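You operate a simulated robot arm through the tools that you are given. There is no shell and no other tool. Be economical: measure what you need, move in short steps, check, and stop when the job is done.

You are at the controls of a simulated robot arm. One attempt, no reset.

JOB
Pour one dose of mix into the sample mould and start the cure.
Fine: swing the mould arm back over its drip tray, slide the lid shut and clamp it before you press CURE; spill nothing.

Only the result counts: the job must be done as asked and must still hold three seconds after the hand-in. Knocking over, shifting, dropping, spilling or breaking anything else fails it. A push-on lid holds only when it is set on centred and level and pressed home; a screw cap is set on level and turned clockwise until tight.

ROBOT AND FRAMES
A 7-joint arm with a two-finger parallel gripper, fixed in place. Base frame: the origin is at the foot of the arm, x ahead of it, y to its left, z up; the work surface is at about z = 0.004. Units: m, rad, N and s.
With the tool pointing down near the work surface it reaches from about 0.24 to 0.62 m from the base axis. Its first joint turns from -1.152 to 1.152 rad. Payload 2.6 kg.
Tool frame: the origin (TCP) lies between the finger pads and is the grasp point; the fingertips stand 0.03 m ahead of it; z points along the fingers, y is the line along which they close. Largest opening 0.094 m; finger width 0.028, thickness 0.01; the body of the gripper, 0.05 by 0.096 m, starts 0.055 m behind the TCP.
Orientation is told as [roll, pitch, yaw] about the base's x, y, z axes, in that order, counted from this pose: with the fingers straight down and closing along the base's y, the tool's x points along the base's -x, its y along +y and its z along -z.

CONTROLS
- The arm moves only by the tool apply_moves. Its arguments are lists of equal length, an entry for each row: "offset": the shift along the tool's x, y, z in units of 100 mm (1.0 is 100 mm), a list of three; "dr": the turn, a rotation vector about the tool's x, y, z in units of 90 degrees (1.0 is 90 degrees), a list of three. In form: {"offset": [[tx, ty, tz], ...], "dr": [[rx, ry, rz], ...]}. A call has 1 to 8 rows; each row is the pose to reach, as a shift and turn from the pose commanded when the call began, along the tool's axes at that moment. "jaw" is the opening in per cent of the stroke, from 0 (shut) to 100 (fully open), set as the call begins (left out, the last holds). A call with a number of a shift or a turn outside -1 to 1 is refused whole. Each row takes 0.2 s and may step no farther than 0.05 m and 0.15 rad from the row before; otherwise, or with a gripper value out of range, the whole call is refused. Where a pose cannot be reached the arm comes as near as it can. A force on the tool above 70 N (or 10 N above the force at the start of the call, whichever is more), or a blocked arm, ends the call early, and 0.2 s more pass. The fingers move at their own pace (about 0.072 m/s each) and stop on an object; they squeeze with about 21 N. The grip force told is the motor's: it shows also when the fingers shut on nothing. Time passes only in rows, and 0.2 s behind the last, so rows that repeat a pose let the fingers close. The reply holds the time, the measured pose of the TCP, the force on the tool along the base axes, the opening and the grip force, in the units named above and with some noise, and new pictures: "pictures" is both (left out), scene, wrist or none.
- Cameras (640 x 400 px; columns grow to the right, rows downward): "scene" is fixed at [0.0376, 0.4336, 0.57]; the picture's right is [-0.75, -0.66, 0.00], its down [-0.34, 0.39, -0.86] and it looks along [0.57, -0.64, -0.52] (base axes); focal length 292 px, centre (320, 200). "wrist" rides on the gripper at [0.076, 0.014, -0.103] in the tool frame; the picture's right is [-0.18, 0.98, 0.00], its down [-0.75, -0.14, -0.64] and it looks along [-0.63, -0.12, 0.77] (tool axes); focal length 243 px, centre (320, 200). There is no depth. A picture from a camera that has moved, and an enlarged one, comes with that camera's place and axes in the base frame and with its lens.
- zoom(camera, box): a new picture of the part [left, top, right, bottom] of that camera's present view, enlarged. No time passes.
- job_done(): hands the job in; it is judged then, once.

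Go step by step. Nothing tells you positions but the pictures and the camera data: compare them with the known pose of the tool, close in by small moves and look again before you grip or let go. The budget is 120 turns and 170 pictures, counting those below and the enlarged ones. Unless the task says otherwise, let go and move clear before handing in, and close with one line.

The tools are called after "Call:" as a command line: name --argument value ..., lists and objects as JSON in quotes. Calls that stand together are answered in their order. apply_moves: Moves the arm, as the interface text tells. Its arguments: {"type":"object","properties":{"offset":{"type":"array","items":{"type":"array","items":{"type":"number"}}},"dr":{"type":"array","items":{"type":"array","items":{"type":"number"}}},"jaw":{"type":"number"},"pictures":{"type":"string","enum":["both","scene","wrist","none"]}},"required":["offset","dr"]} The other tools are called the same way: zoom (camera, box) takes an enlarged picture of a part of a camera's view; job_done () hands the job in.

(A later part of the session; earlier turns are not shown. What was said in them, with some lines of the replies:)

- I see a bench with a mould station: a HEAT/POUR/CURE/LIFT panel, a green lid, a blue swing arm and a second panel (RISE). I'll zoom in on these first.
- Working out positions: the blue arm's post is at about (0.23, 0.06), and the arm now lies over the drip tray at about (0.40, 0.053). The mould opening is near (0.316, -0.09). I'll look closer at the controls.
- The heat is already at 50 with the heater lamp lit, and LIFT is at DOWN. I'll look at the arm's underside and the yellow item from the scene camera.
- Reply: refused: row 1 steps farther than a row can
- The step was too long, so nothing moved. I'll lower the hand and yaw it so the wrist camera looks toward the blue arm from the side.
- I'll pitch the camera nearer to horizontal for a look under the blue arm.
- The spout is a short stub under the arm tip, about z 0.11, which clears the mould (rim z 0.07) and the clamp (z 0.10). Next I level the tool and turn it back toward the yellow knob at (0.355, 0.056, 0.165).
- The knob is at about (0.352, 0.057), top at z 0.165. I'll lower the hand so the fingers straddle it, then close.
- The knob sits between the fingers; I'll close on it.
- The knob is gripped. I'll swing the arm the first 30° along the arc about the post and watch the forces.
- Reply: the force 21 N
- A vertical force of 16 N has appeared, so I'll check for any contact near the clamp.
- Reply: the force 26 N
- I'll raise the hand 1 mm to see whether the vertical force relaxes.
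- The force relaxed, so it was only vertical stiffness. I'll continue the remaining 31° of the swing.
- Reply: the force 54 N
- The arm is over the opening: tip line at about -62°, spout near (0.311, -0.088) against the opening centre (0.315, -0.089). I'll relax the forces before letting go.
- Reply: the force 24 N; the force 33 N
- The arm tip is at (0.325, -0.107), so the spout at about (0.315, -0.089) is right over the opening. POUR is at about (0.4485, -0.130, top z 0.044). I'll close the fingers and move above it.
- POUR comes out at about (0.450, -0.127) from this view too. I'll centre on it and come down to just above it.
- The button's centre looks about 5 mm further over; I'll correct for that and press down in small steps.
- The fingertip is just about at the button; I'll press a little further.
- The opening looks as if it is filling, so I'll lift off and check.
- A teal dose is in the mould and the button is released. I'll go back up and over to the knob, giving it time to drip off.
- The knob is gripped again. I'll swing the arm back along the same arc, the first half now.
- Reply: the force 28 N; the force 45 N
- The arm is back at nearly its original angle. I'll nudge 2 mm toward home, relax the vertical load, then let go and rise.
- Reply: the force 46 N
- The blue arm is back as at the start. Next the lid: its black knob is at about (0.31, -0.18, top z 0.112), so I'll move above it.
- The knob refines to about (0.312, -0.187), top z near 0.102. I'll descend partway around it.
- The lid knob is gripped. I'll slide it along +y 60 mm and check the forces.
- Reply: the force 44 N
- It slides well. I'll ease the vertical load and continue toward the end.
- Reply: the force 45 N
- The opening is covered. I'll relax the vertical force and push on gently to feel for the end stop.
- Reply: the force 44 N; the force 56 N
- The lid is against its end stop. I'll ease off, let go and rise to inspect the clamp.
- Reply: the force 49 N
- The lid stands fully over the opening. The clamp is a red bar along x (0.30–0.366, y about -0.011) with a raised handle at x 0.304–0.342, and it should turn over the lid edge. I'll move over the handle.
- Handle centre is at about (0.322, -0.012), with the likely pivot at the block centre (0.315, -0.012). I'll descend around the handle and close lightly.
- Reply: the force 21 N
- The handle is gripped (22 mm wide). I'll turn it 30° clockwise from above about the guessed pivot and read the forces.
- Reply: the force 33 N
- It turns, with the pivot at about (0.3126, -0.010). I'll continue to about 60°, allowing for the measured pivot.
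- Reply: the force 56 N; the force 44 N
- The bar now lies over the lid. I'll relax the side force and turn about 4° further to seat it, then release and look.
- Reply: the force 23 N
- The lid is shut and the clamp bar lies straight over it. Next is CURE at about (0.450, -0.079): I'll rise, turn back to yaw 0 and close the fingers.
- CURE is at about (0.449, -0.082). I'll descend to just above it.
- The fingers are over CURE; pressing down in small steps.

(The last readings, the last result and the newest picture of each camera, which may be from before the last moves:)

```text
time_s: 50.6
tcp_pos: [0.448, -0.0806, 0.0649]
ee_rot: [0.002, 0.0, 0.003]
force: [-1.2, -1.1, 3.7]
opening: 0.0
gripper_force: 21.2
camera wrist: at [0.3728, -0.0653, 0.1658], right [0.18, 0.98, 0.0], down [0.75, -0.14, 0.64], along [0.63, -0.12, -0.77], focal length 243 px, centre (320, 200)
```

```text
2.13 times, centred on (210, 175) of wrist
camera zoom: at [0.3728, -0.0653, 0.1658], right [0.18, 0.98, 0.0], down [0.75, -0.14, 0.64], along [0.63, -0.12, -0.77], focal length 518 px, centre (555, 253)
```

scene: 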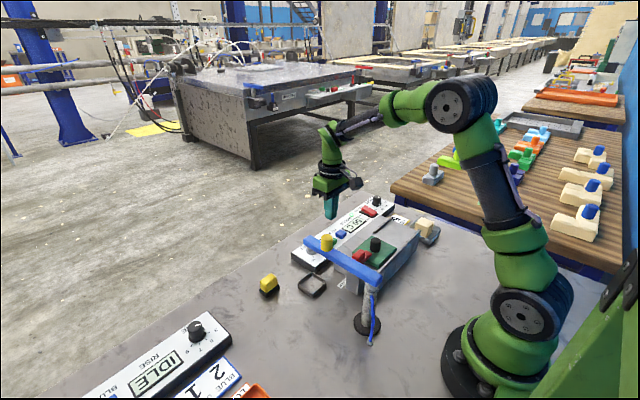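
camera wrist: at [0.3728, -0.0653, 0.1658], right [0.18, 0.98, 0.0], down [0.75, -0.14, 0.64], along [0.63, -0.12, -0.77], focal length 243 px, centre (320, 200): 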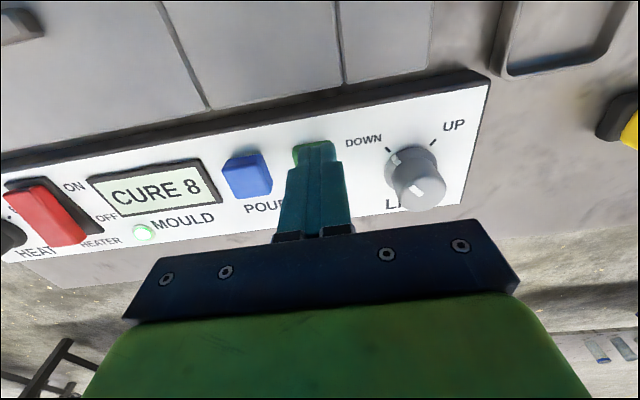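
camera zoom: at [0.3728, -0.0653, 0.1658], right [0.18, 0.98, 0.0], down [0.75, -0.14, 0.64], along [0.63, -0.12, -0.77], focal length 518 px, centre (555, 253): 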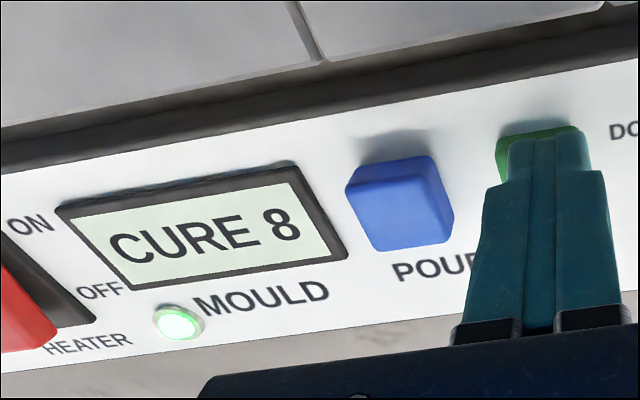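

The display reads "CURE 8", so the cure has started. I'll lift clear and check the final state.

Call:
apply_moves --offset '[[0, 0, -0.3], [0, 0, -0.7], [0, 0, -1.0]]' --dr '[[0, 0, 0], [0, 0, 0], [0, 0, 0]]' --pictures "both"

Call:
zoom --camera "scene" --box '[250, 180, 440, 340]'

```text
time_s: 51.4
tcp_pos: [0.4461, -0.0796, 0.1627]
ee_rot: [0.002, -0.002, 0.0]
force: [0.2, 0.1, -0.7]
opening: 0.0001
gripper_force: 20.6
camera wrist: at [0.3725, -0.0646, 0.2656], right [0.18, 0.98, 0.0], down [0.75, -0.14, 0.64], along [0.63, -0.12, -0.77], focal length 243 px, centre (320, 200)
```

scene: 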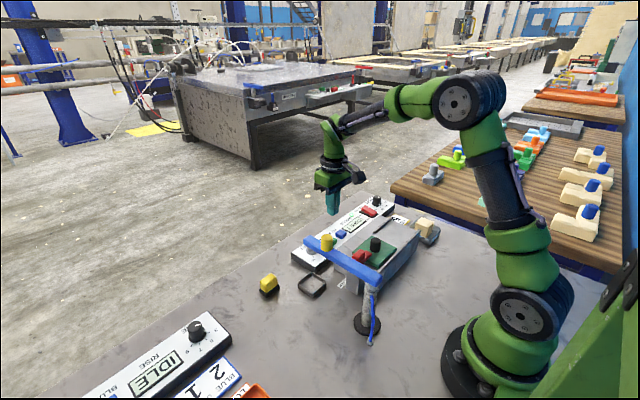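
wrist: 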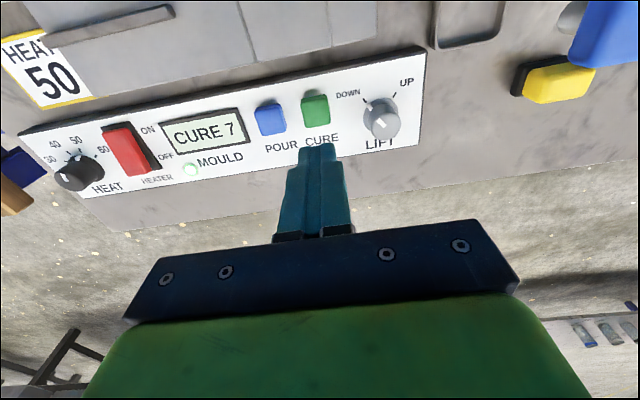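

```text
2.50 times, centred on (345, 260) of scene
camera zoom: at [0.0376, 0.4336, 0.57], right [-0.75, -0.66, 0.0], down [-0.34, 0.39, -0.86], along [0.57, -0.64, -0.52], focal length 730 px, centre (258, 50)
```

zoom: 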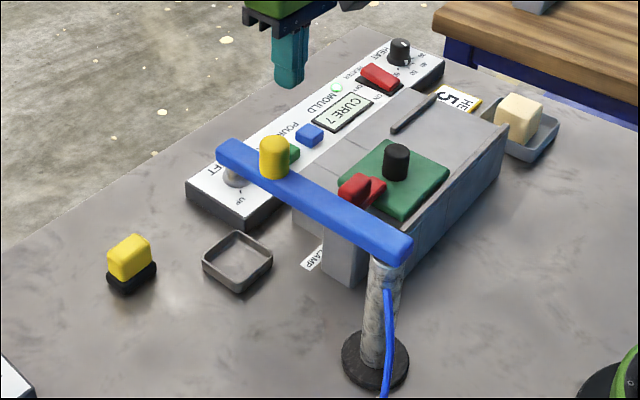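

The cure is counting down, the arm is over its tray, the lid is shut and clamped, and I see no spill. I'm handing in.

Call:
job_done

```text
The job is handed in.
```

The mould got one dose, the arm is back over its drip tray, the lid is shut and clamped, the cure was started and counting down at hand-in, and I saw no spill.
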